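You operate a simulated robot arm through the tools that you are given. There is no shell and no other tool.

The job below is to be done with a simulated two-armed robot. You get a single attempt, and the scene is never put back.

JOB
Wipe up the spill on the top of the prep table with the orange rag and put it back.
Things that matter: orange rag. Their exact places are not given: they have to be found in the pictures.

It is judged by the outcome, as a careful person would: the job done as asked, and still so three seconds after it is handed in. It fails if anything else is knocked over, pushed out of place, dropped, spilled or broken.

ROBOT AND FRAMES
Two 7-joint arms with two-finger parallel grippers on one trunk, on a base that moves. Base frame: it is fixed to the floor where the robot stands at the start and does not move with it; the origin is under the middle of the robot, x ahead of it, y to its left, z up. Lengths are in mm, angles in rad, forces in N, time in s.
The left shoulder is at the start at [45, 101, 1110], the right one opposite. With the tool pointing down near the work surface each hand reaches from about 220 to 520 mm from the robot's upright axis, wherever it stands, measured 20 degrees to its own side. Places, roughly: orange rag [2750, 1500, 750]. Payload 2.4 kg a hand.
Tool frame (each hand has its own): the origin (TCP) lies between the finger pads and is the grasp point; the fingertips stand 24 mm ahead of it; z points along the fingers, y is the line along which they close. Largest opening 68 mm; finger width 17, thickness 10; the body of the gripper, 40 by 70 mm, starts 41 mm behind the TCP.
Orientation is told as [roll, pitch, yaw] about the base's x, y, z axes, in that order, counted from this pose: with the fingers straight down and closing along the base's y, the tool's x points along the base's -x, its y along +y and its z along -z.

CONTROLS
- The arms move only by the tool servo_tool. It takes "left_commands", "right_commands" or both (then of equal length, played together; a hand with none holds still); each is a list of rows, each an object of numbers (a shift or turn left out is 0, a gripper value left out holds the last): "tx", "ty", "tz": the shift along the base's x, y, z in units of 100 mm (1.0 is 100 mm); "rx", "ry", "rz": the turn, a rotation vector about the base's x, y, z in units of 60 degrees (1.0 is 60 degrees). In form: [{"tx": .., "ty": .., "tz": .., "rx": .., "ry": .., "rz": ..}, ...]. A call has 1 to 20 rows; each row is the pose to reach, as a shift and turn from the pose commanded when the call began. "left_jaw" and "right_jaw" are, for a hand that has rows, the opening, from 0 (shut) to 1 (fully open), set as the call begins (left out, the last holds). A call with a number of a shift or a turn outside -1 to 1 is refused whole. A row lasts 0.2 s, in which the tool goes at most 50 mm and 0.15 rad; a call with a longer step from one row to the next is refused whole, and so is a gripper value outside its range. Where a pose cannot be reached the arm comes as near as it can. A force on the tool above 40 N (or 10 N above the force at the start of the call, whichever is more), or a blocked arm, ends the call early, and 0.2 s more pass. The fingers move at their own pace (about 72 mm/s each) and stop on an object; they squeeze with about 22 N. The grip force told is the motor's: it shows also when the fingers shut on nothing. Time passes only in rows, and 0.2 s behind the last, so rows that repeat a pose let the fingers close. It gives the time, the measured TCP pose, the force on the tool (base axes), the opening and the grip force at its end, in the units of the frame above (readings bear some noise), with the torque about the TCP (base axes, N m) and any sound that the robot's microphone picked up, and new pictures: "show" is both (left out), scene, wrist or none (wrist: the cameras of the hands that moved).
- Cameras (640 x 400 px; columns grow to the right, rows downward): "scene" is now at [128.1, 1.5, 1262.6]; the picture's right is [0.02, -1.00, 0.00], its down [-0.64, -0.02, -0.77] and it looks along [0.76, 0.02, -0.64] (base axes); focal length 266 px, centre (320, 200). "left" rides on the left gripper at [84, -11, -75] in its tool frame; the picture's right is [0.13, 0.99, 0.00], its down [-0.60, 0.08, -0.79] and it looks along [-0.79, 0.10, 0.61] (tool axes); focal length 251 px, centre (320, 200). "right" rides on the right gripper at [84, 11, -75] in its tool frame; the picture's right is [-0.13, 0.99, 0.00], its down [-0.60, -0.08, -0.79] and it looks along [-0.79, -0.10, 0.61] (tool axes); focal length 251 px, centre (320, 200).
- slide_trunk(by): moves the trunk up (or, below 0, down) by that many mm; the arms and the scene camera ride with it, the base frame stays. It gives what a move gives, with no picture.
- base_move(legs): drives the robot by 1 to 6 legs, each [ahead, left, turn to the left] in mm, mm and rad, along the robot's own axes; the way and the turn of a leg run together, so that a leg with both is an arc; at most 1500 mm and 3.142 rad a leg. The arms and the cameras ride along, it lands a little off, and it stops where it bumps. It gives what a move gives, and a new picture of the scene camera.
- head_to(pan, tilt): turns the head with the scene camera to pan (to the left, within 1.501 rad either way) and tilt (down, from -0.506 to 1.204), counted from straight ahead of the robot (the tilt from the chest, where the trunk bows). It gives what a move gives, and a new picture of the scene camera.
- point_at(camera, pixels): there is no depth. For up to 12 entries [column, row, z] of the newest picture of that camera ("zoom" is the newest enlarged one), the place [x, y] in the base frame at which the ray of that pixel passes the height z, good to about 3 mm. The clock stands still meanwhile.
- zoom(camera, box): a new picture of the part [left, top, right, bottom] of that camera's present view, enlarged. The clock stands still meanwhile.
- hand_in(): hands the job in; it is judged then, once.

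Leave the grippers open and the arms clear of the work at the hand-in unless told otherwise.

The tools are called as a command line: name --argument value ..., lists and objects as JSON in quotes. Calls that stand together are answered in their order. servo_tool: Moves the arms, as the interface text tells. Its arguments: {"type":"object","properties":{"left_commands":{"type":"array"},"left_jaw":{"type":"number"},"right_commands":{"type":"array"},"right_jaw":{"type":"number"},"show":{"type":"string","enum":["both","scene","wrist","none"]}},"required":[]} The other tools are called the same way: slide_trunk (by) moves the trunk up or down; base_move (legs) drives the base; head_to (pan, tilt) turns the head that bears the scene camera; point_at (camera, pixels) gives the place at which the rays of pixels pass given heights; zoom (camera, box) takes an enlarged picture of a part of a camera's view; hand_in () hands the job in.

At the start:

```text
time: 0.0
left_tcp_pos: [364.3, 163.5, 1071.4]
left_tool_rot: [0.0, 0.0, -0.001]
left_force: [-1.3, 0.3, 0.4]
left_torque: [0.01, 0.01, -0.03]
left_opening: 68.0
left_grip_force: 0.2
right_tcp_pos: [332.1, -118.2, 1092.8]
right_tool_rot: [0.0, -0.001, -0.001]
right_force: [0.0, -0.8, 0.6]
right_torque: [0.01, 0.06, -0.02]
right_opening: 68.1
right_grip_force: 0.0
trunk travel left (down, up): [-325.0, 524.0]
robot x, y, heading: [1.1, -2.1, -0.004]
head pan, tilt (commanded): [0.023, 0.7]
```

scene: 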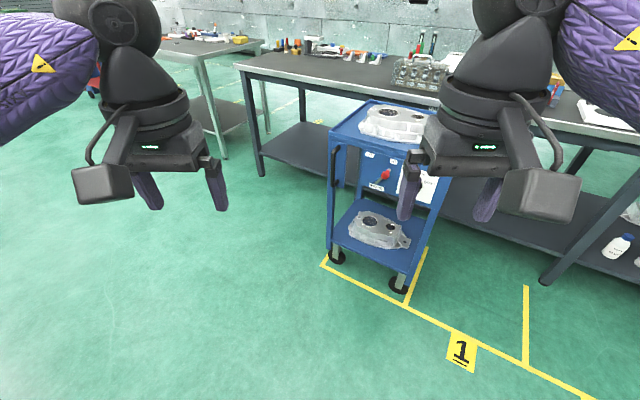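
right: 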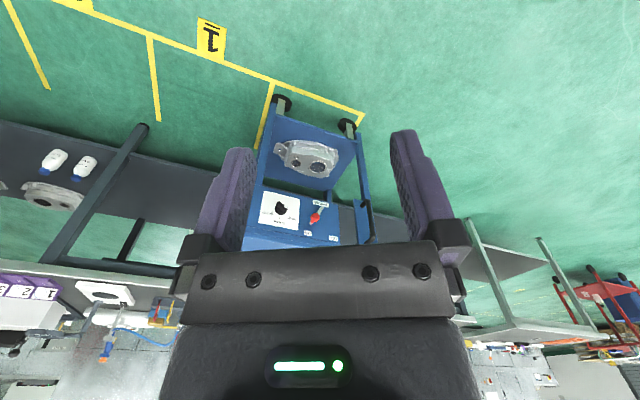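
left: 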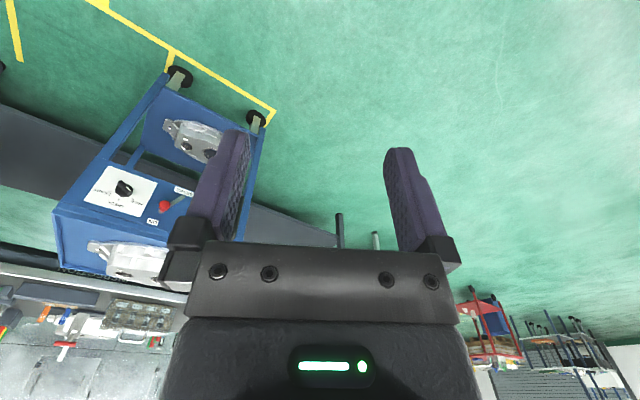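

I see a workbench ahead and a smaller steel table to the left, at about pixel (210,50). The rag should be near [2750, 1500, 750]. I'll turn the head left and up to see that table.

head_to --pan 0.5 --tilt 0.35

```text
time: 0.9
left_tcp_pos: [364.5, 163.7, 1071.5]
left_tool_rot: [0.001, 0.0, -0.001]
left_force: [0.1, 0.1, -0.6]
left_torque: [0.05, 0.02, 0.02]
left_opening: 68.0
left_grip_force: 0.0
right_tcp_pos: [332.4, -119.3, 1093.2]
right_tool_rot: [0.001, 0.0, 0.0]
right_force: [-0.1, -0.1, 0.0]
right_torque: [0.02, 0.0, 0.03]
right_opening: 67.8
right_grip_force: 0.0
trunk travel left (down, up): [-325.0, 524.0]
robot x, y, heading: [0.1, 0.4, 0.0]
head pan, tilt (commanded): [0.499, 0.351]
```

scene: 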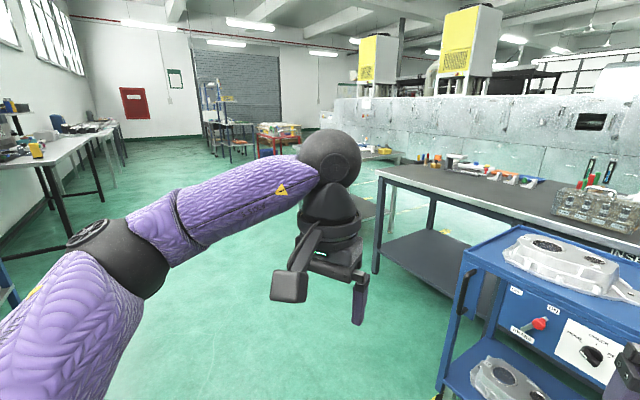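

The left hand partly hides the steel table near (380,170). I'll zoom in there for detail.

zoom --camera "scene" --box '[300, 110, 460, 210]'

zoom --camera "scene" --box '[0, 80, 160, 180]'

```text
4.00 times, centred on (380, 160) of scene
```

zoom: 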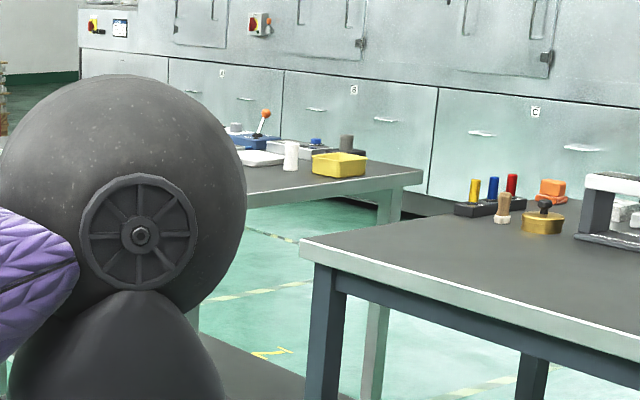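

```text
4.00 times, centred on (80, 130) of scene
```

zoom: 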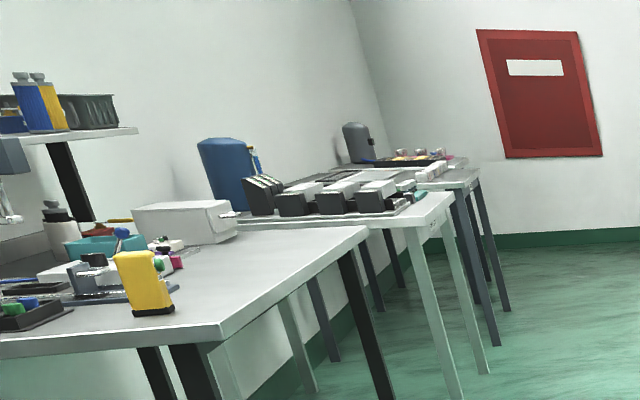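

The expected rag place falls behind the left wrist, near column 320, row 150. I'll measure some floor points so I can plan a safe drive.

point_at --camera "scene" --pixels '[[377, 271, 0], [75, 225, 0], [12, 305, 0], [438, 395, 0], [390, 230, 0], [405, 155, 750], [370, 155, 750], [50, 160, 900]]'

head_to --pan 1.2 --tilt 0.5

```text
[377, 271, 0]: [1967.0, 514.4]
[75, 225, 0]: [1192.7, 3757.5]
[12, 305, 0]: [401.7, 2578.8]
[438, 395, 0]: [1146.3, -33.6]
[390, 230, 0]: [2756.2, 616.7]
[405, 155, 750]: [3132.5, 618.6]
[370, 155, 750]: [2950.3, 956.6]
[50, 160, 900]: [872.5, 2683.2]
```

```text
time: 2.0
left_tcp_pos: [364.0, 162.8, 1070.9]
left_tool_rot: [0.0, 0.001, 0.0]
left_force: [0.2, -0.7, 0.4]
left_torque: [0.03, 0.0, -0.02]
left_opening: 68.3
left_grip_force: 0.1
right_tcp_pos: [331.9, -118.9, 1092.6]
right_tool_rot: [0.0, 0.002, 0.0]
right_force: [-0.6, 0.5, -1.0]
right_torque: [-0.01, -0.01, -0.04]
right_opening: 68.1
right_grip_force: 0.0
trunk travel left (down, up): [-325.0, 524.0]
robot x, y, heading: [-1.5, 1.2, -0.003]
head pan, tilt (commanded): [1.201, 0.499]
```

scene: 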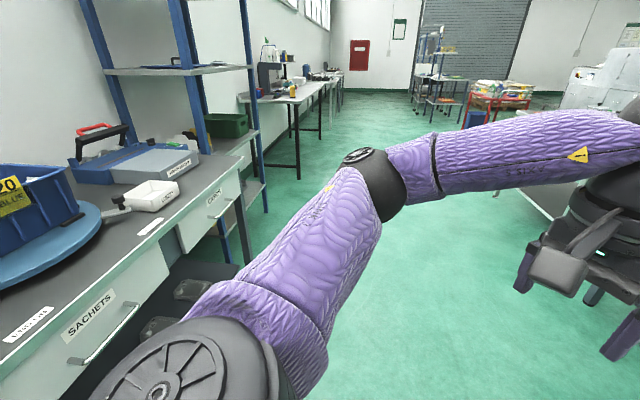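

There's a bench and shelf on the left, so I'll measure those edges before driving.

point_at --camera "scene" --pixels '[[245, 265, 0], [267, 212, 0], [243, 160, 900], [0, 345, 900], [298, 175, 0], [320, 138, 0]]'

head_to --pan 0.3 --tilt 0.5

```text
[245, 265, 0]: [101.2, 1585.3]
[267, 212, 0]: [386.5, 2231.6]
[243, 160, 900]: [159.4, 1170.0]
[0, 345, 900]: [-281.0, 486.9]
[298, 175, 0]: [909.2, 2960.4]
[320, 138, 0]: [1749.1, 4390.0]
```

```text
time: 3.2
left_tcp_pos: [363.5, 163.8, 1070.8]
left_tool_rot: [0.002, 0.0, -0.001]
left_force: [0.4, 1.1, -0.3]
left_torque: [-0.01, -0.02, 0.0]
left_opening: 68.0
left_grip_force: 0.1
right_tcp_pos: [332.6, -119.3, 1092.9]
right_tool_rot: [0.001, 0.0, 0.0]
right_force: [-0.2, -0.3, -0.2]
right_torque: [-0.02, 0.01, 0.02]
right_opening: 67.9
right_grip_force: 0.1
trunk travel left (down, up): [-325.0, 524.0]
robot x, y, heading: [-0.1, 0.3, 0.002]
head pan, tilt (commanded): [0.3, 0.499]
```

scene: 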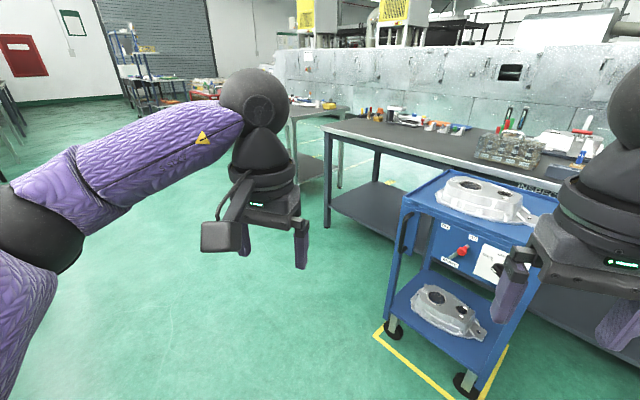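

The floor ahead and to the left is clear. The cart's left caster is near (395,335), about [1150,-30], and the workbench leg is near [1967,514]. I'll drive ahead and left, staying short of both.

base_move --legs '[[700, 600, 0.0]]'

```text
time: 8.0
left_tcp_pos: [1063.7, 771.4, 1071.2]
left_tool_rot: [0.0, 0.0, 0.012]
left_force: [0.3, 0.1, 0.5]
left_torque: [-0.02, -0.01, -0.01]
left_opening: 68.2
left_grip_force: 0.1
right_tcp_pos: [1033.8, 489.2, 1092.3]
right_tool_rot: [-0.001, -0.001, 0.007]
right_force: [0.0, 0.6, -0.3]
right_torque: [-0.02, -0.01, -0.05]
right_opening: 67.9
right_grip_force: 0.0
trunk travel left (down, up): [-325.0, 524.0]
robot x, y, heading: [700.2, 602.9, 0.011]
head pan, tilt (commanded): [0.3, 0.499]
```

scene: 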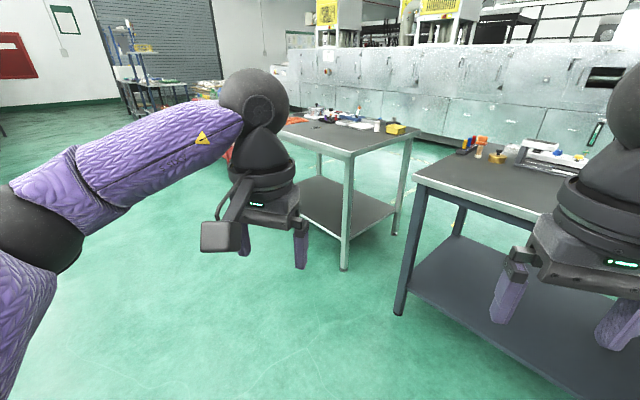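

The steel table is now in clearer view, with something orange at about (295,121). I'll zoom in and measure the table corners and feet.

zoom --camera "scene" --box '[270, 90, 430, 190]'

point_at --camera "scene" --pixels '[[343, 269, 0], [395, 233, 0], [347, 157, 750], [347, 157, 800], [347, 157, 850], [412, 131, 750], [412, 131, 800], [295, 121, 750], [400, 313, 0], [347, 157, 770], [412, 131, 770]]'

```text
4.00 times, centred on (350, 140) of scene
```

zoom: 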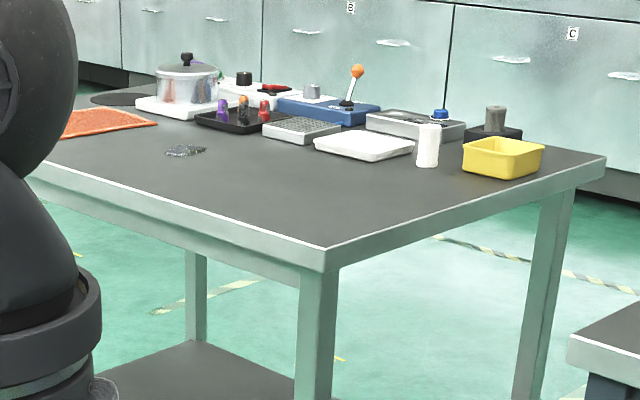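

```text
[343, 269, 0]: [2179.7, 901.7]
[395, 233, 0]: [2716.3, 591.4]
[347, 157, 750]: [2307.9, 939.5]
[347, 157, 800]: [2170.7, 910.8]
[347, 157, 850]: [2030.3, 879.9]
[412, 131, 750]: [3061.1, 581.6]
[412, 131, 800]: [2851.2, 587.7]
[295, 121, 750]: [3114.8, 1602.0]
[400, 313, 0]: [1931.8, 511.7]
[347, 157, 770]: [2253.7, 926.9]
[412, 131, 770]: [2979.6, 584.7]
```

The zoom shows a flat orange rag on the left part of the table (zoom 105,122) and a small shiny dark puddle, the spill, at zoom (185,150). The table is rotated about -0.43 rad relative to my frame. I'll drive to stand about 700 mm off its front edge and turn to face it.

base_move --legs '[[850, 950, 0], [0, 0, -0.44]]'

head_to --pan 0.0 --tilt 0.5

```text
time: 15.8
left_tcp_pos: [1941.8, 1559.6, 1070.8]
left_tool_rot: [-0.001, 0.001, -0.426]
left_force: [1.2, 0.3, 1.0]
left_torque: [0.0, -0.01, 0.02]
left_opening: 68.0
left_grip_force: 0.2
right_tcp_pos: [1796.2, 1314.7, 1092.3]
right_tool_rot: [0.001, 0.001, -0.426]
right_force: [-0.2, -0.2, 0.4]
right_torque: [-0.03, 0.0, -0.03]
right_opening: 68.3
right_grip_force: 0.0
trunk travel left (down, up): [-325.0, 524.0]
robot x, y, heading: [1544.3, 1558.6, -0.424]
head pan, tilt (commanded): [0.3, 0.499]
```

scene: 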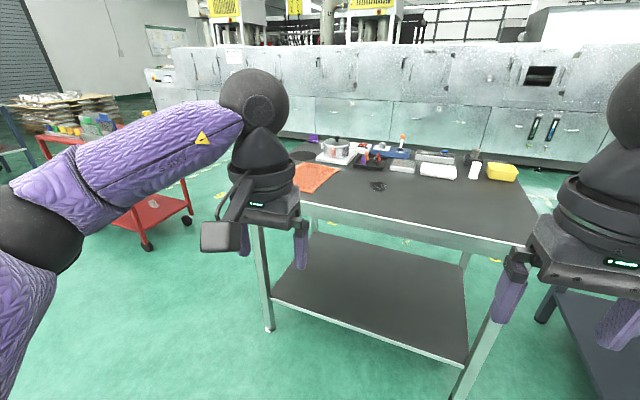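

```text
time: 16.6
left_tcp_pos: [1942.2, 1558.4, 1069.7]
left_tool_rot: [-0.001, 0.0, -0.426]
left_force: [-0.3, 0.0, 0.2]
left_torque: [-0.03, -0.01, 0.0]
left_opening: 67.9
left_grip_force: 0.2
right_tcp_pos: [1795.8, 1315.8, 1093.4]
right_tool_rot: [-0.001, 0.0, -0.426]
right_force: [0.2, 0.7, 0.1]
right_torque: [0.02, 0.01, 0.02]
right_opening: 68.0
right_grip_force: 0.1
trunk travel left (down, up): [-325.0, 524.0]
robot x, y, heading: [1542.1, 1563.5, -0.426]
head pan, tilt (commanded): [0.0, 0.499]
```

scene: 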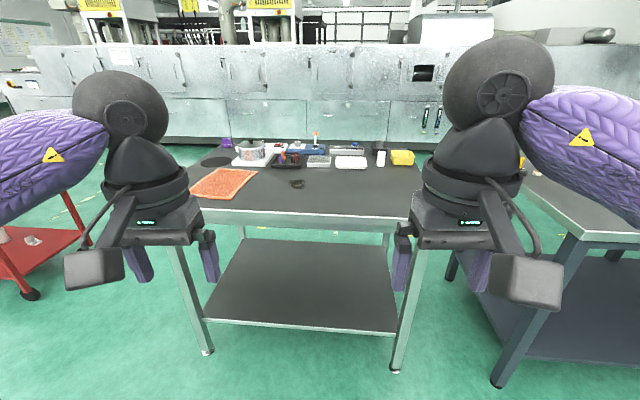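

Now I see the whole table: the orange rag is at (223,182) and the dark puddle at (297,184). I'll zoom in and measure.

zoom --camera "scene" --box '[180, 120, 436, 280]'

point_at --camera "scene" --pixels '[[206, 353, 0], [397, 370, 0], [240, 238, 0], [190, 200, 780], [297, 184, 780], [223, 182, 780], [413, 220, 780], [205, 212, 780], [297, 184, 750], [223, 182, 750]]'

```text
2.50 times, centred on (308, 200) of scene
```

zoom: 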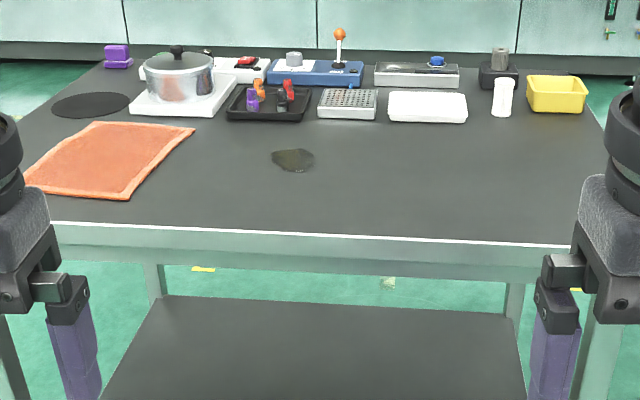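

```text
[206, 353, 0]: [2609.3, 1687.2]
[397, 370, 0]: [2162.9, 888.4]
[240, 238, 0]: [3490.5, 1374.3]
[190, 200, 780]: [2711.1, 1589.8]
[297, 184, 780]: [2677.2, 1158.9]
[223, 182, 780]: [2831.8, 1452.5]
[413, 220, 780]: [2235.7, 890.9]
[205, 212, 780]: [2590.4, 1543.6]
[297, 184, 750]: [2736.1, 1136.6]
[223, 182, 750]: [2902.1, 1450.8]
```

The table's front edge runs from about [2609,1687] to [2163,888], so the table yaw is about -0.51. Before approaching I'll look straight down to see how far my own base sticks out.

head_to --pan 0.0 --tilt 1.2

```text
time: 17.6
left_tcp_pos: [1942.1, 1558.6, 1070.9]
left_tool_rot: [0.001, 0.002, -0.427]
left_force: [1.0, -1.6, 0.2]
left_torque: [0.03, -0.02, -0.01]
left_opening: 67.8
left_grip_force: 0.0
right_tcp_pos: [1795.9, 1315.7, 1093.0]
right_tool_rot: [-0.002, 0.0, -0.425]
right_force: [-0.2, -0.5, -0.7]
right_torque: [-0.02, -0.03, 0.01]
right_opening: 68.1
right_grip_force: 0.2
trunk travel left (down, up): [-325.0, 524.0]
robot x, y, heading: [1541.8, 1558.3, -0.426]
head pan, tilt (commanded): [0.0, 1.201]
```

scene: 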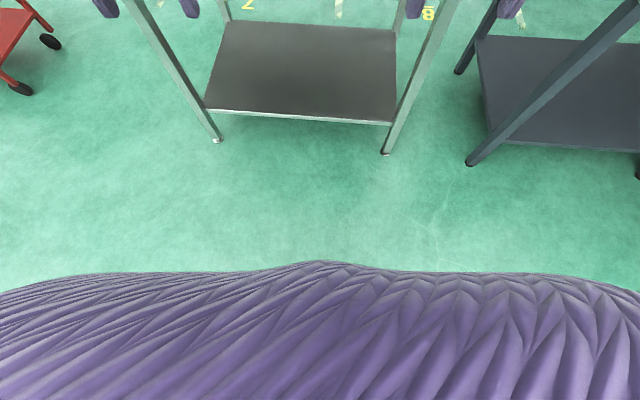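

I'll measure how near my own axis the visible floor comes, to bound the base extent, and the table feet again from here.

point_at --camera "scene" --pixels '[[320, 262, 0], [100, 270, 0], [560, 272, 0], [217, 141, 0], [385, 154, 0], [205, 110, 250], [393, 122, 250], [393, 122, 200], [393, 122, 300]]'

head_to --pan 0.0 --tilt 0.6

```text
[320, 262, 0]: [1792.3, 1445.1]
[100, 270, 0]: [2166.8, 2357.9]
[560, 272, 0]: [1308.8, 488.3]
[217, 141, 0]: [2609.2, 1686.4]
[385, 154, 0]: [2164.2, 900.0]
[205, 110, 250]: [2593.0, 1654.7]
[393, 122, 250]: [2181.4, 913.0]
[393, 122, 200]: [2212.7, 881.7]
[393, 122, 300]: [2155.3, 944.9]
```

```text
time: 18.6
left_tcp_pos: [1942.6, 1559.0, 1070.7]
left_tool_rot: [0.0, 0.001, -0.425]
left_force: [-0.6, 0.2, 0.0]
left_torque: [-0.01, -0.03, -0.01]
left_opening: 68.1
left_grip_force: 0.0
right_tcp_pos: [1795.4, 1315.5, 1092.8]
right_tool_rot: [0.001, 0.001, -0.427]
right_force: [0.8, 0.5, 0.2]
right_torque: [0.01, 0.01, -0.02]
right_opening: 68.1
right_grip_force: 0.1
trunk travel left (down, up): [-325.0, 524.0]
robot x, y, heading: [1541.7, 1566.0, -0.427]
head pan, tilt (commanded): [0.0, 0.6]
```

scene: 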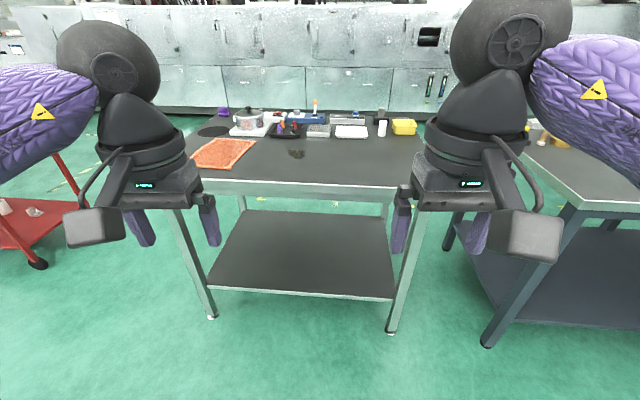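

My base extends less than about 275 mm ahead of its axis. The red cart is far enough to the left, about 1.3 m from where I'll stand. I'll square up with the table and approach to about 450 mm from its edge, roughly between rag and spill.

base_move --legs '[[0, 0, -0.088], [400, 370, 0]]'

head_to --pan 0.0 --tilt 0.8

```text
time: 22.3
left_tcp_pos: [2472.4, 1644.4, 1071.4]
left_tool_rot: [0.0, -0.001, -0.518]
left_force: [-0.1, 0.6, -0.2]
left_torque: [-0.01, -0.03, 0.0]
left_opening: 68.4
left_grip_force: 0.0
right_tcp_pos: [2304.4, 1415.5, 1092.4]
right_tool_rot: [-0.001, -0.001, -0.518]
right_force: [-0.2, -0.5, 0.1]
right_torque: [0.03, 0.01, 0.02]
right_opening: 68.0
right_grip_force: 0.1
trunk travel left (down, up): [-325.0, 524.0]
robot x, y, heading: [2075.6, 1685.7, -0.516]
head pan, tilt (commanded): [0.0, 0.6]
```

scene: 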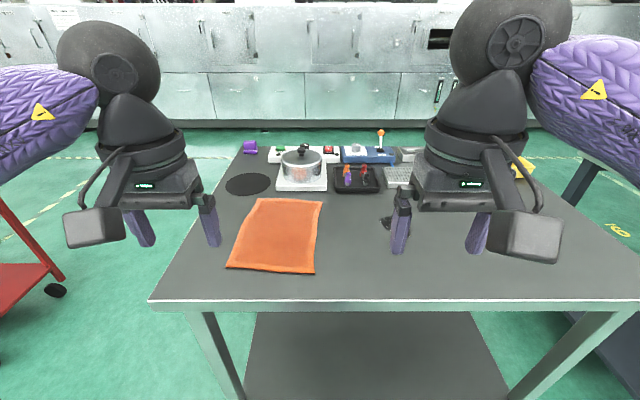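

```text
time: 23.0
left_tcp_pos: [2471.5, 1644.1, 1070.7]
left_tool_rot: [0.0, -0.002, -0.516]
left_force: [0.7, 0.5, 0.5]
left_torque: [0.01, 0.0, -0.01]
left_opening: 67.8
left_grip_force: 0.0
right_tcp_pos: [2305.4, 1414.0, 1092.9]
right_tool_rot: [0.001, 0.0, -0.515]
right_force: [0.3, 0.0, 0.2]
right_torque: [0.01, 0.02, -0.01]
right_opening: 67.9
right_grip_force: 0.1
trunk travel left (down, up): [-325.0, 524.0]
robot x, y, heading: [2073.3, 1678.7, -0.518]
head pan, tilt (commanded): [0.0, 0.799]
```

scene: 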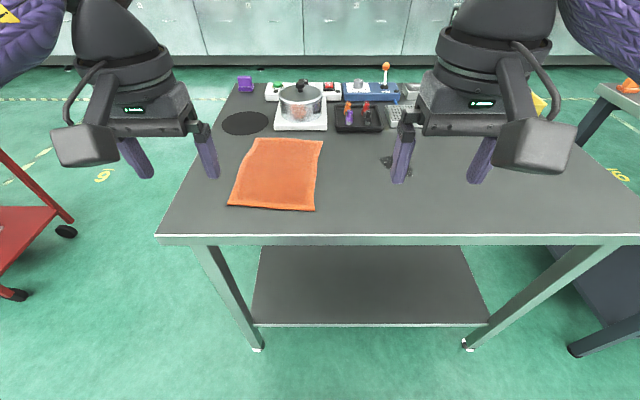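

I'm squared with the table now. The rag corners are at (256,138), (322,140), (315,211), (228,206) and the spill is near (388,162), behind a right finger. I'll measure at several heights and compare with the earlier view to get the table's height.

zoom --camera "scene" --box '[200, 70, 456, 230]'

point_at --camera "scene" --pixels '[[388, 162, 750], [388, 162, 780], [388, 162, 810], [157, 235, 750], [157, 235, 780], [157, 235, 810], [256, 138, 780], [322, 140, 780], [315, 211, 780], [228, 206, 780], [258, 348, 0], [468, 348, 0]]'

```text
2.50 times, centred on (328, 150) of scene
```

zoom: 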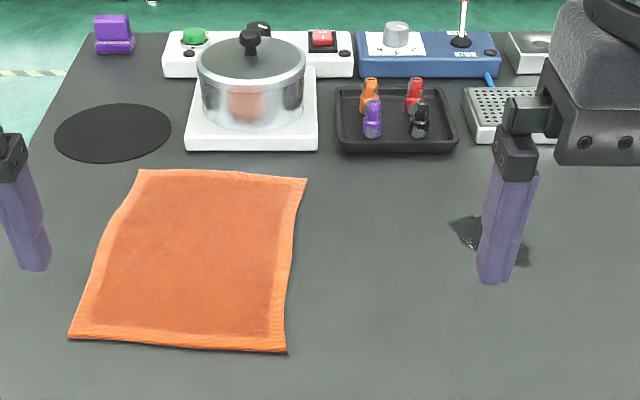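

```text
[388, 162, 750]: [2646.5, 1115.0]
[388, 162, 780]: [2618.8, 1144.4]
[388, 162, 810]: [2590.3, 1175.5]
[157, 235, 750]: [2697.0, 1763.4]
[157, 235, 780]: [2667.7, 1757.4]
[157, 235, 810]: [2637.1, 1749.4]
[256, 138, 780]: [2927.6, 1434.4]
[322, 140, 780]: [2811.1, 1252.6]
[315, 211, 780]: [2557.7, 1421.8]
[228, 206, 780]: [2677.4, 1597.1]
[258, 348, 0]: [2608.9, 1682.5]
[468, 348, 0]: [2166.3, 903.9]
```

I'll measure the true spill centre, which shows at about (396,165) between its visible parts, and the table's front edge.

point_at --camera "scene" --pixels '[[396, 165, 750], [396, 165, 780], [396, 165, 810], [223, 182, 780], [256, 138, 750], [256, 138, 810], [315, 211, 810], [228, 206, 810], [322, 140, 810]]'

zoom --camera "left" --box '[0, 0, 640, 400]'

zoom --camera "right" --box '[0, 0, 640, 400]'

```text
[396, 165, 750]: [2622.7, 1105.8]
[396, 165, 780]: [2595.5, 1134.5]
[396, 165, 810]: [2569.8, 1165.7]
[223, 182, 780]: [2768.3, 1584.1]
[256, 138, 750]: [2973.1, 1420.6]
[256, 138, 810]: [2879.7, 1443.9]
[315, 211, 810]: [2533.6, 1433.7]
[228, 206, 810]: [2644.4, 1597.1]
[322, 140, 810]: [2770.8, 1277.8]
```

```text
1.00 times, centred on (320, 200) of left (not enlarged: the box is as wide or as high as the picture)
```

zoom: 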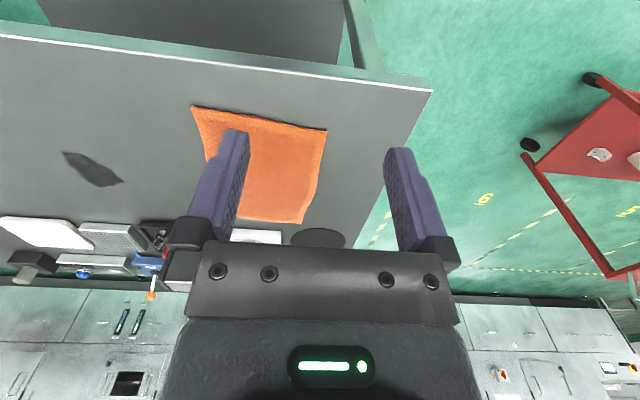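

```text
1.00 times, centred on (320, 200) of right (not enlarged: the box is as wide or as high as the picture)
```

zoom: 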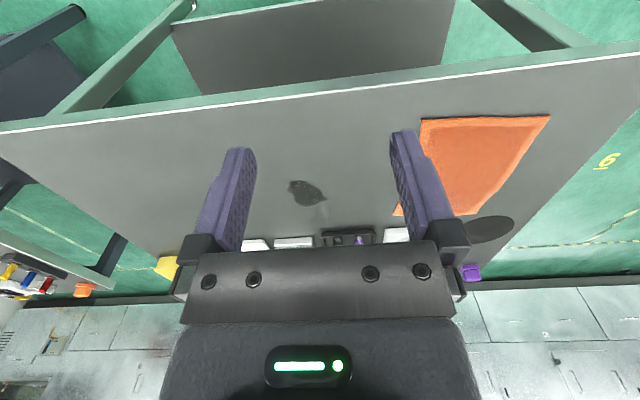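

The wrist cameras show the same things. Left: rag near-left corner at (327,130), near-right corner at (193,107). Right: spill at (307,192). I'll triangulate the height with them.

point_at --camera "left" --pixels '[[327, 130, 750], [327, 130, 780], [327, 130, 810], [193, 107, 750], [193, 107, 780], [193, 107, 810], [303, 222, 780], [303, 222, 810], [431, 92, 780], [431, 92, 810], [93, 170, 780], [93, 170, 810]]'

point_at --camera "right" --pixels '[[307, 192, 750], [307, 192, 780], [307, 192, 810], [425, 119, 750], [425, 119, 780], [425, 119, 810], [550, 116, 780], [550, 116, 810]]'

```text
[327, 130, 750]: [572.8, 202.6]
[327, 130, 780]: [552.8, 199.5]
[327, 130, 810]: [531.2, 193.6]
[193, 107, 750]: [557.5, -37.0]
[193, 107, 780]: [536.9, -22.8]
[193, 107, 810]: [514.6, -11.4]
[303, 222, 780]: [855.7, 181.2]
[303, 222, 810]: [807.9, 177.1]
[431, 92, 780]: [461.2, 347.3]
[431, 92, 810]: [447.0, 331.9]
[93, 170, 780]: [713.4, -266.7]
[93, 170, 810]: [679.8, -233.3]
```

```text
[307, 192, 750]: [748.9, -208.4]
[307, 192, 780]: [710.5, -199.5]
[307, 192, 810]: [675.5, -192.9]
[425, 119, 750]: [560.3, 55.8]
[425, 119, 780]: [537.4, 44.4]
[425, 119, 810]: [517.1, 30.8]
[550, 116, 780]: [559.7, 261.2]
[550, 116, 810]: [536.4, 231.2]
```

The two scene views and both wrist views agree on a table top at about z = 855 mm. In the base frame that gives the spill centre at about [2530,1212], and the rag centre at about [2653,1456]. The rag is about 175 x 253 mm, with its long side pointing away from me. I'll move 100 mm ahead and 70 mm right, still about 320 mm from the table edge.

base_move --legs '[[100, -70, 0]]'

head_to --pan 0.0 --tilt 0.95

```text
time: 24.2
left_tcp_pos: [2522.6, 1533.8, 1071.3]
left_tool_rot: [0.0, -0.001, -0.516]
left_force: [0.3, 0.0, -0.4]
left_torque: [-0.02, -0.01, 0.01]
left_opening: 68.0
left_grip_force: 0.0
right_tcp_pos: [2356.3, 1305.0, 1093.7]
right_tool_rot: [-0.001, -0.001, -0.516]
right_force: [0.1, -0.1, 0.4]
right_torque: [-0.01, 0.0, 0.02]
right_opening: 68.0
right_grip_force: 0.1
trunk travel left (down, up): [-325.0, 524.0]
robot x, y, heading: [2122.8, 1574.1, -0.518]
head pan, tilt (commanded): [0.0, 0.799]
```

scene: 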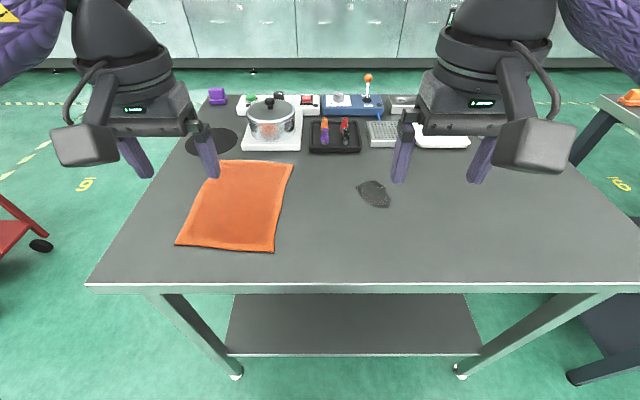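

```text
time: 24.9
left_tcp_pos: [2522.7, 1533.1, 1070.1]
left_tool_rot: [-0.001, 0.0, -0.517]
left_force: [-0.4, -0.1, -0.8]
left_torque: [0.02, -0.04, 0.0]
left_opening: 68.0
left_grip_force: 0.0
right_tcp_pos: [2354.4, 1305.8, 1093.8]
right_tool_rot: [0.0, 0.0, -0.516]
right_force: [-0.5, 0.8, 0.6]
right_torque: [0.05, -0.04, -0.01]
right_opening: 68.1
right_grip_force: 0.0
trunk travel left (down, up): [-325.0, 524.0]
robot x, y, heading: [2127.4, 1571.9, -0.516]
head pan, tilt (commanded): [0.0, 0.949]
```

scene: 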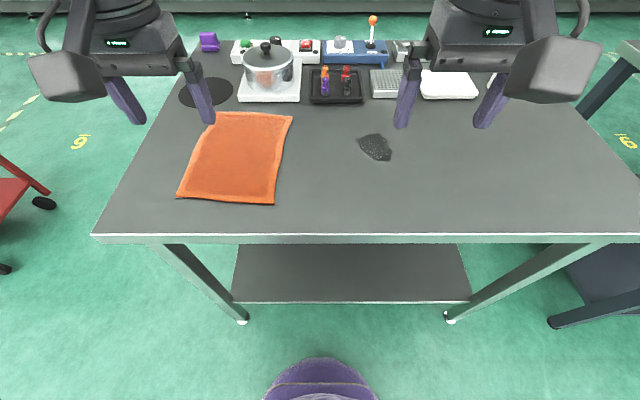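

I have a clear view now: rag corners (218,111), (292,116), (273,204), (177,197), and the spill spans (358-392, 134-161). I'll zoom in and measure everything at z = 855.

zoom --camera "scene" --box '[160, 80, 420, 240]'

point_at --camera "scene" --pixels '[[218, 111, 855], [292, 116, 855], [273, 204, 855], [177, 197, 855], [358, 139, 855], [381, 134, 855], [391, 160, 855], [375, 148, 855], [92, 236, 855], [335, 104, 855], [268, 102, 855], [320, 235, 855]]'

```text
2.46 times, centred on (290, 160) of scene
```

zoom: 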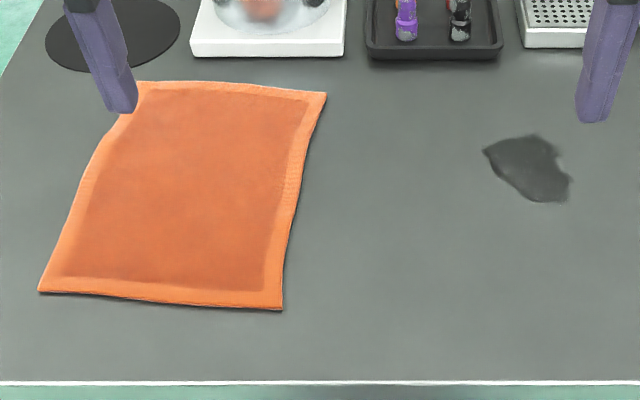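

```text
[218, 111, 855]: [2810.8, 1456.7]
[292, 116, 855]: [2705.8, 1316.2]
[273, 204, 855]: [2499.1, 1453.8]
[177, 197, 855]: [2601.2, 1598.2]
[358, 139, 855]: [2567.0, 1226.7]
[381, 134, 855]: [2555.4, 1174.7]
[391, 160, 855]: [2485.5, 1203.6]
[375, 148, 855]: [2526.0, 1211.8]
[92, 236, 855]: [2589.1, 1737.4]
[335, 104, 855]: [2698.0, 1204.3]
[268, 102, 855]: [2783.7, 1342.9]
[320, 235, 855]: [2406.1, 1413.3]
```

At z = 855 the table edge is 323 mm ahead of my axis. The rag centre is about 518 ahead and 160 left, and the spill about 527 ahead and 116 right. The tray and cooker start about 680 ahead, so there are about 40 mm of clearance beyond the rag's far edge. I'll move 60 ahead and 30 right for better reach, which keeps the base clear of the legs and shelf.

base_move --legs '[[60, -30, 0]]'

```text
time: 25.9
left_tcp_pos: [2559.7, 1478.5, 1071.6]
left_tool_rot: [0.001, 0.001, -0.516]
left_force: [-0.1, 0.9, 0.0]
left_torque: [-0.01, 0.0, -0.01]
left_opening: 67.9
left_grip_force: 0.0
right_tcp_pos: [2392.0, 1249.5, 1092.2]
right_tool_rot: [0.001, 0.0, -0.517]
right_force: [0.5, -0.1, -0.4]
right_torque: [-0.02, -0.02, 0.01]
right_opening: 68.0
right_grip_force: 0.1
trunk travel left (down, up): [-325.0, 524.0]
robot x, y, heading: [2164.4, 1519.4, -0.514]
head pan, tilt (commanded): [0.0, 0.949]
```

scene: 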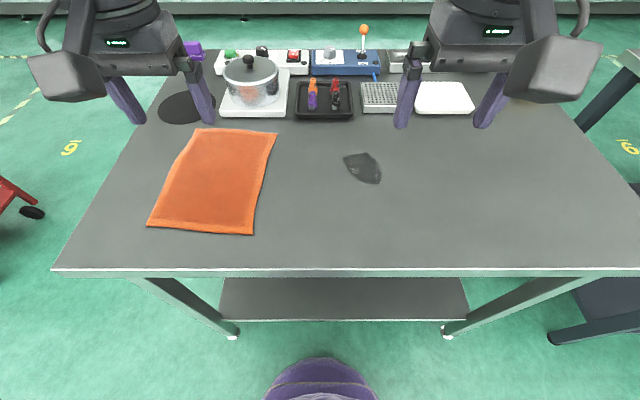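

The right hand would be in the way later, so I'll move it back and to the right. At the same time I'll bring the left hand above the rag's centre (fwd 458, left 187) at z about 1000, opening partly closed.

servo_tool --left_commands '[{"tx": 0.24, "ty": -0.06, "tz": -0.18}, {"tx": 0.47, "ty": -0.12, "tz": -0.35}, {"tx": 0.7, "ty": -0.18, "tz": -0.53}, {"tx": 0.94, "ty": -0.23, "tz": -0.71}, {"tx": 0.94, "ty": -0.23, "tz": -0.71}]' --right_commands '[{"tx": -0.25, "ty": -0.24}, {"tx": -0.5, "ty": -0.47}, {"tx": -0.75, "ty": -0.7}, {"tx": -0.99, "ty": -0.93}, {"tx": -0.99, "ty": -0.93}]' --left_jaw 0.55 --show "both"

```text
time: 27.1
left_tcp_pos: [2654.6, 1455.3, 999.4]
left_tool_rot: [0.0, 0.001, -0.517]
left_force: [0.7, -0.8, -0.3]
left_torque: [0.01, -0.02, 0.01]
left_opening: 37.5
left_grip_force: 0.3
right_tcp_pos: [2294.0, 1156.6, 1091.2]
right_tool_rot: [-0.001, 0.001, -0.517]
right_force: [-0.3, -0.1, -0.8]
right_torque: [-0.02, 0.01, 0.0]
right_opening: 68.2
right_grip_force: 0.0
trunk travel left (down, up): [-325.0, 524.0]
robot x, y, heading: [2166.2, 1515.6, -0.513]
head pan, tilt (commanded): [0.0, 0.949]
```

scene: 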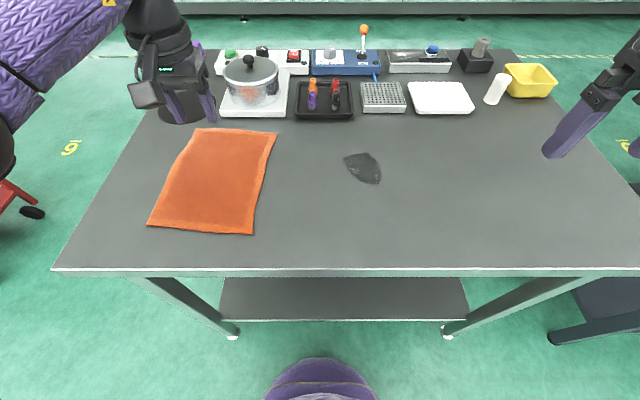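
right: 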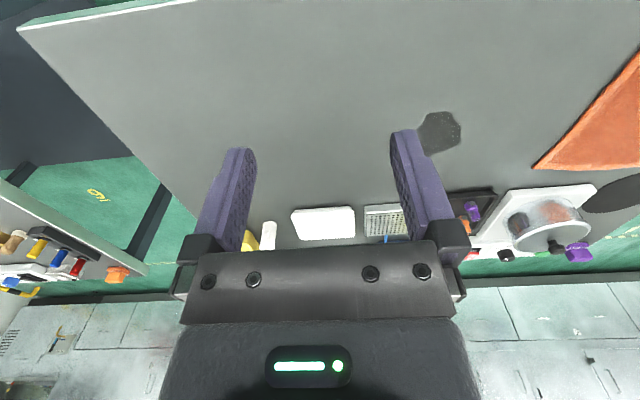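
left: 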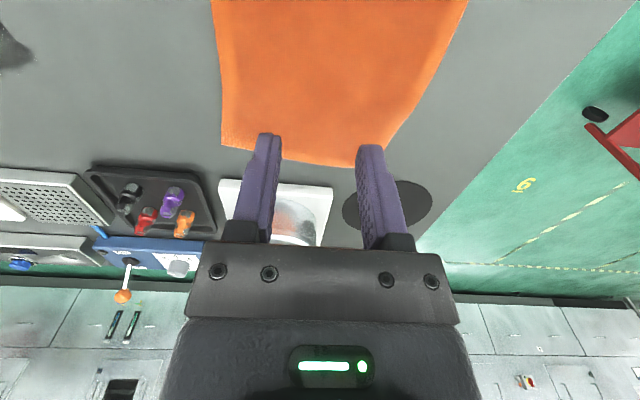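

The left hand is above the rag. I'll check the height estimate against the new left wrist picture: rag far-right corner (222,145), far-left (357,165), tray near corners (95,165) and (205,178), spill (15,50).

point_at --camera "left" --pixels '[[222, 145, 855], [357, 165, 855], [222, 145, 840], [357, 165, 840], [222, 145, 870], [357, 165, 870], [90, 168, 855], [205, 176, 855], [225, 180, 855], [34, 52, 855]]'

point_at --camera "scene" --pixels '[[203, 128, 855], [277, 131, 855], [253, 233, 855], [147, 225, 855], [297, 114, 855], [344, 156, 855], [366, 153, 855], [381, 183, 855], [363, 168, 855], [277, 131, 840], [203, 128, 840], [50, 270, 855]]'

```text
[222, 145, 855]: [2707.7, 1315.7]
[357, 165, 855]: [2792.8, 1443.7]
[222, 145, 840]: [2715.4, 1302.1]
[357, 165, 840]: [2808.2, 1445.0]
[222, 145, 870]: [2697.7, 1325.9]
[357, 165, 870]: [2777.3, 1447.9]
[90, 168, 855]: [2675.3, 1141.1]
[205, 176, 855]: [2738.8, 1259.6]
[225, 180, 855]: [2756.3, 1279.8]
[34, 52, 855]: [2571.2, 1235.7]
```

```text
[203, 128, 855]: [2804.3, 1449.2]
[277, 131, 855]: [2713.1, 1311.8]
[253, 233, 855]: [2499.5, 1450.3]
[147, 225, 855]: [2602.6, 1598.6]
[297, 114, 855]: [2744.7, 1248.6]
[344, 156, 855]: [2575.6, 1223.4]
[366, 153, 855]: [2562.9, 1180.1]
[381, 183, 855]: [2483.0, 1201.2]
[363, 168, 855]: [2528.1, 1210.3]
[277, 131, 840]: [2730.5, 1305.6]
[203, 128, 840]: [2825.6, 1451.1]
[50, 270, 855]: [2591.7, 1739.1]
```

Height is confirmed at about 855 mm. I've recorded the rag's home corners: far-left [2808,1453], far-right [2709,1314], near-right [2499,1452], near-left [2602,1598], centre [2654,1454]. Next I lower the left hand until the fingertips are about 12 mm above the rag and look.

servo_tool --left_commands '[{"tz": -0.25}, {"tz": -0.5}, {"tz": -0.75}, {"tz": -0.95}, {"tz": -1.0}]' --show "both"

```text
time: 28.3
left_tcp_pos: [2654.4, 1455.0, 899.3]
left_tool_rot: [0.002, -0.001, -0.517]
left_force: [-0.3, -0.4, -1.4]
left_torque: [0.0, 0.0, 0.01]
left_opening: 37.3
left_grip_force: 0.0
right_tcp_pos: [2294.3, 1156.6, 1092.6]
right_tool_rot: [0.001, 0.0, -0.52]
right_force: [0.1, -0.5, 0.8]
right_torque: [-0.02, -0.01, 0.0]
right_opening: 68.2
right_grip_force: 0.0
trunk travel left (down, up): [-325.0, 524.0]
robot x, y, heading: [2162.6, 1520.6, -0.519]
head pan, tilt (commanded): [0.0, 0.949]
```

scene: 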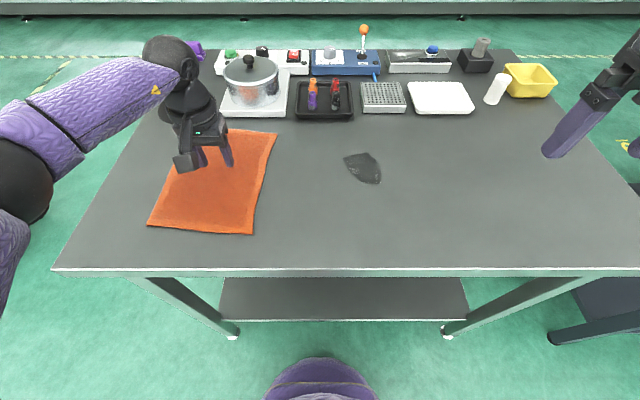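
left: 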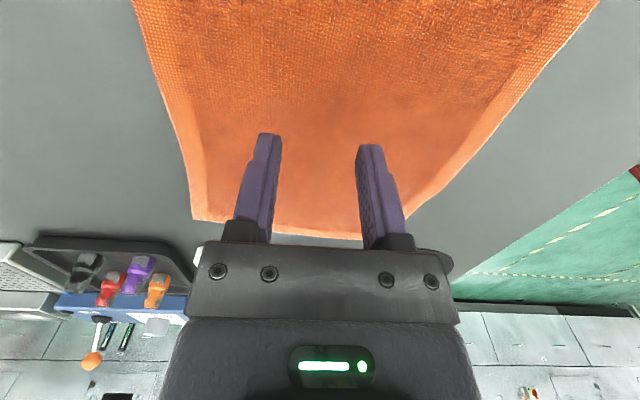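

The fingertips are about 20 mm above the cloth, which looks like real woven cloth. I'll descend in small steps to about TCP z 880 and read the force.

servo_tool --left_commands '[{"tz": -0.06}, {"tz": -0.1}, {"tz": -0.14}, {"tz": -0.17}, {"tz": -0.17}]' --show "wrist"

```text
time: 29.5
left_tcp_pos: [2654.8, 1455.5, 882.4]
left_tool_rot: [0.0, 0.001, -0.517]
left_force: [-1.4, 0.3, -0.6]
left_torque: [0.03, -0.03, 0.0]
left_opening: 37.2
left_grip_force: 0.0
right_tcp_pos: [2293.5, 1157.3, 1092.2]
right_tool_rot: [0.0, 0.0, -0.516]
right_force: [0.7, -0.1, 0.3]
right_torque: [-0.01, 0.0, 0.0]
right_opening: 68.0
right_grip_force: 0.0
trunk travel left (down, up): [-325.0, 524.0]
robot x, y, heading: [2162.0, 1516.7, -0.518]
head pan, tilt (commanded): [0.0, 0.949]
```

left: 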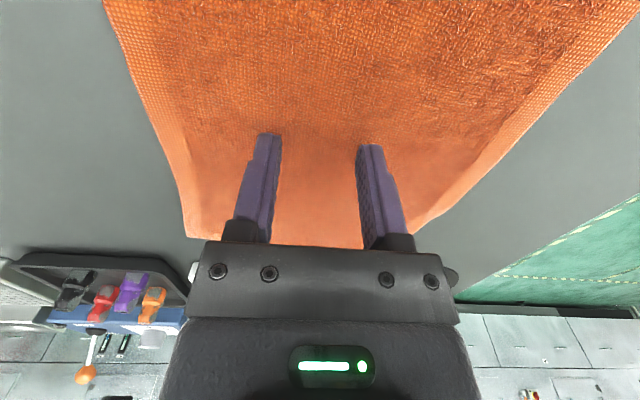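

No contact yet at TCP z 882, with the tips at about 858. I'll keep going in 2 mm steps.

servo_tool --left_commands '[{"tz": -0.02}, {"tz": -0.04}, {"tz": -0.06}, {"tz": -0.06}]' --show "wrist"

```text
time: 30.5
left_tcp_pos: [2653.4, 1454.2, 877.6]
left_tool_rot: [0.002, -0.002, -0.515]
left_force: [1.7, 0.0, 6.6]
left_torque: [0.01, -0.04, -0.02]
left_opening: 37.4
left_grip_force: 0.0
right_tcp_pos: [2293.1, 1157.3, 1092.8]
right_tool_rot: [0.0, 0.0, -0.52]
right_force: [-0.3, -0.1, -0.6]
right_torque: [-0.01, 0.04, 0.03]
right_opening: 68.0
right_grip_force: 0.2
trunk travel left (down, up): [-325.0, 524.0]
robot x, y, heading: [2162.9, 1518.2, -0.519]
head pan, tilt (commanded): [0.0, 0.949]
```

left: 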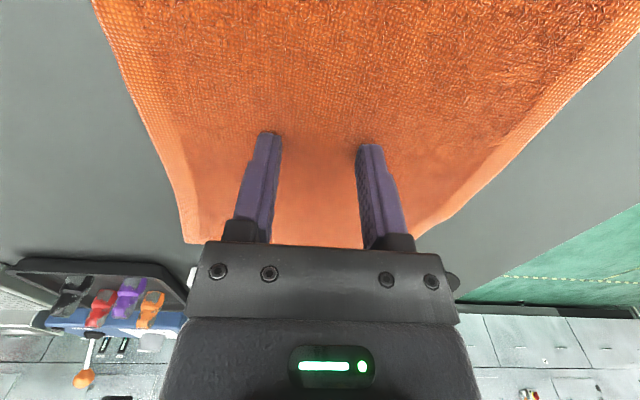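

Contact: 6.6 N upward at TCP z 877.6. I'll close the fingers here to gather and pinch the cloth.

servo_tool --left_commands '[{"tz": -0.01}, {"tz": -0.01}, {"tz": -0.01}, {"tz": -0.01}]' --left_jaw 0.0 --show "both"

```text
time: 31.5
left_tcp_pos: [2654.0, 1454.4, 876.9]
left_tool_rot: [0.001, -0.004, -0.516]
left_force: [1.5, 0.5, 16.3]
left_torque: [-0.02, -0.06, 0.04]
left_opening: 4.5
left_grip_force: 22.2
right_tcp_pos: [2293.2, 1157.9, 1092.4]
right_tool_rot: [0.001, 0.001, -0.517]
right_force: [-0.1, 0.0, 0.1]
right_torque: [-0.01, 0.0, 0.02]
right_opening: 68.0
right_grip_force: 0.1
trunk travel left (down, up): [-325.0, 524.0]
robot x, y, heading: [2161.4, 1513.4, -0.516]
head pan, tilt (commanded): [0.0, 0.949]
```

scene: 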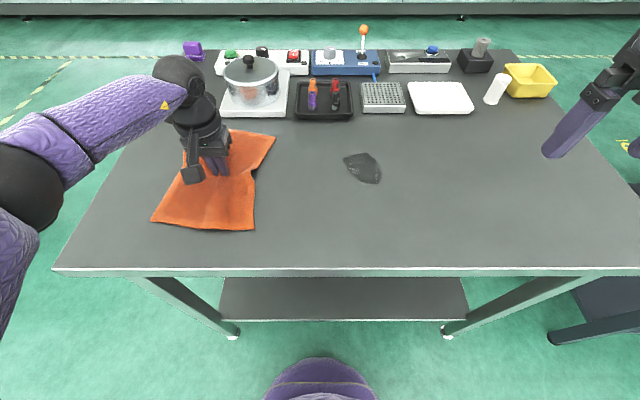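
left: 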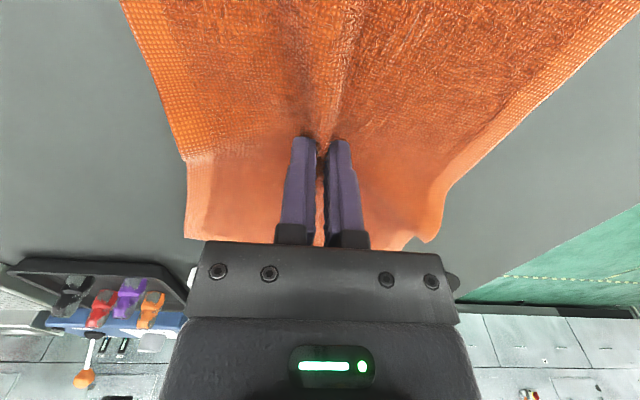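

The cloth is pinched: opening 4.5 mm, grip 22 N, with a visible gather between the fingers. I'll ease the pressure slightly and drag the rag to the right along the table towards the spill, first about 110 mm.

servo_tool --left_commands '[{"tz": 0.02}, {"tx": -0.1, "ty": -0.174, "tz": 0.02}, {"tx": -0.2, "ty": -0.348, "tz": 0.02}, {"tx": -0.3, "ty": -0.522, "tz": 0.02}, {"tx": -0.4, "ty": -0.696, "tz": 0.02}, {"tx": -0.5, "ty": -0.87, "tz": 0.02}, {"tx": -0.54, "ty": -0.957, "tz": 0.02}]' --show "both"

```text
time: 33.1
left_tcp_pos: [2600.2, 1359.9, 878.4]
left_tool_rot: [0.0, 0.0, -0.515]
left_force: [0.0, 0.7, 2.1]
left_torque: [0.02, 0.01, -0.01]
left_opening: 4.5
left_grip_force: 21.8
right_tcp_pos: [2294.6, 1156.9, 1091.8]
right_tool_rot: [-0.001, 0.0, -0.518]
right_force: [0.6, 0.4, 0.5]
right_torque: [-0.01, 0.0, 0.0]
right_opening: 67.7
right_grip_force: 0.1
trunk travel left (down, up): [-325.0, 524.0]
robot x, y, heading: [2162.0, 1512.2, -0.512]
head pan, tilt (commanded): [0.0, 0.949]
```

scene: 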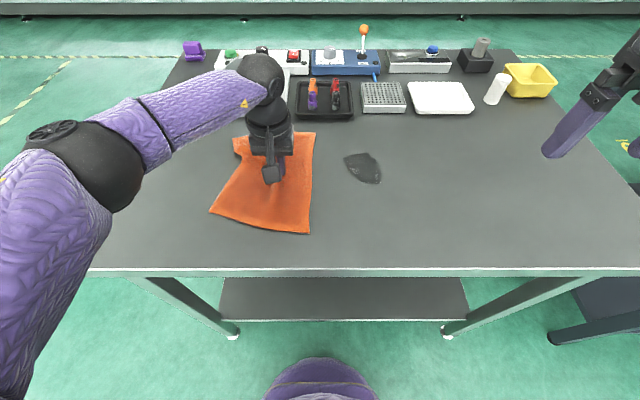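
left: 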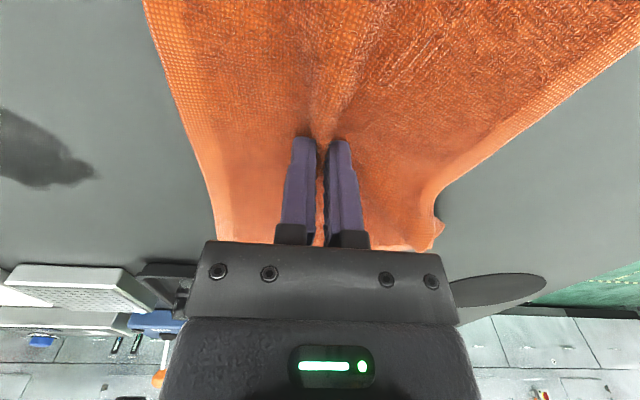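

The rag slides along well, with no undue force. I'll continue to the right another 110 mm so its leading edge goes over the spill.

servo_tool --left_commands '[{"tx": -0.1, "ty": -0.174}, {"tx": -0.2, "ty": -0.348}, {"tx": -0.3, "ty": -0.522}, {"tx": -0.4, "ty": -0.696}, {"tx": -0.5, "ty": -0.87}, {"tx": -0.54, "ty": -0.957}]' --show "both"

```text
time: 34.5
left_tcp_pos: [2546.1, 1264.8, 877.0]
left_tool_rot: [-0.001, -0.002, -0.517]
left_force: [-0.1, 1.1, 0.9]
left_torque: [0.0, 0.05, -0.01]
left_opening: 4.4
left_grip_force: 21.8
right_tcp_pos: [2294.3, 1157.2, 1091.7]
right_tool_rot: [0.002, 0.001, -0.518]
right_force: [0.0, 0.6, 0.2]
right_torque: [-0.01, 0.01, -0.02]
right_opening: 68.1
right_grip_force: 0.1
trunk travel left (down, up): [-325.0, 524.0]
robot x, y, heading: [2160.4, 1513.6, -0.513]
head pan, tilt (commanded): [0.0, 0.949]
```

scene: 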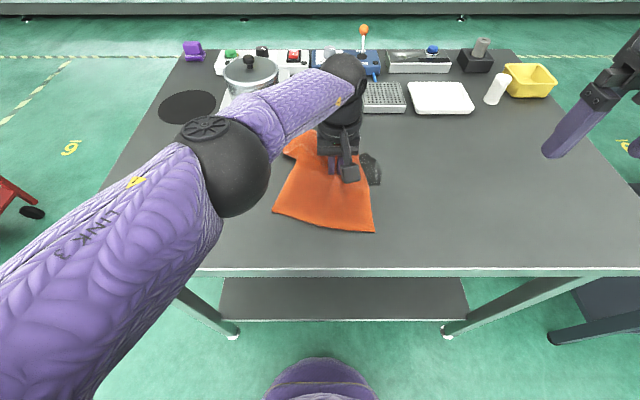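
left: 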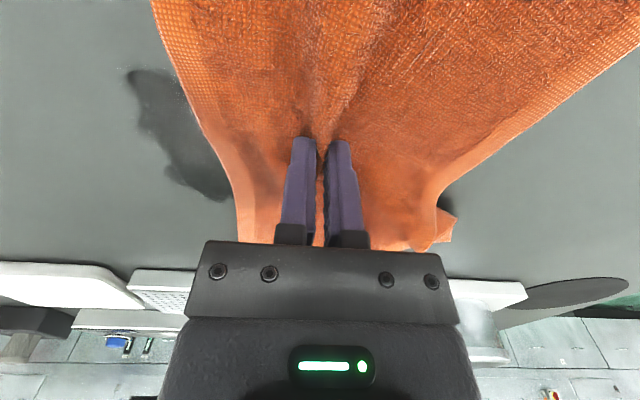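

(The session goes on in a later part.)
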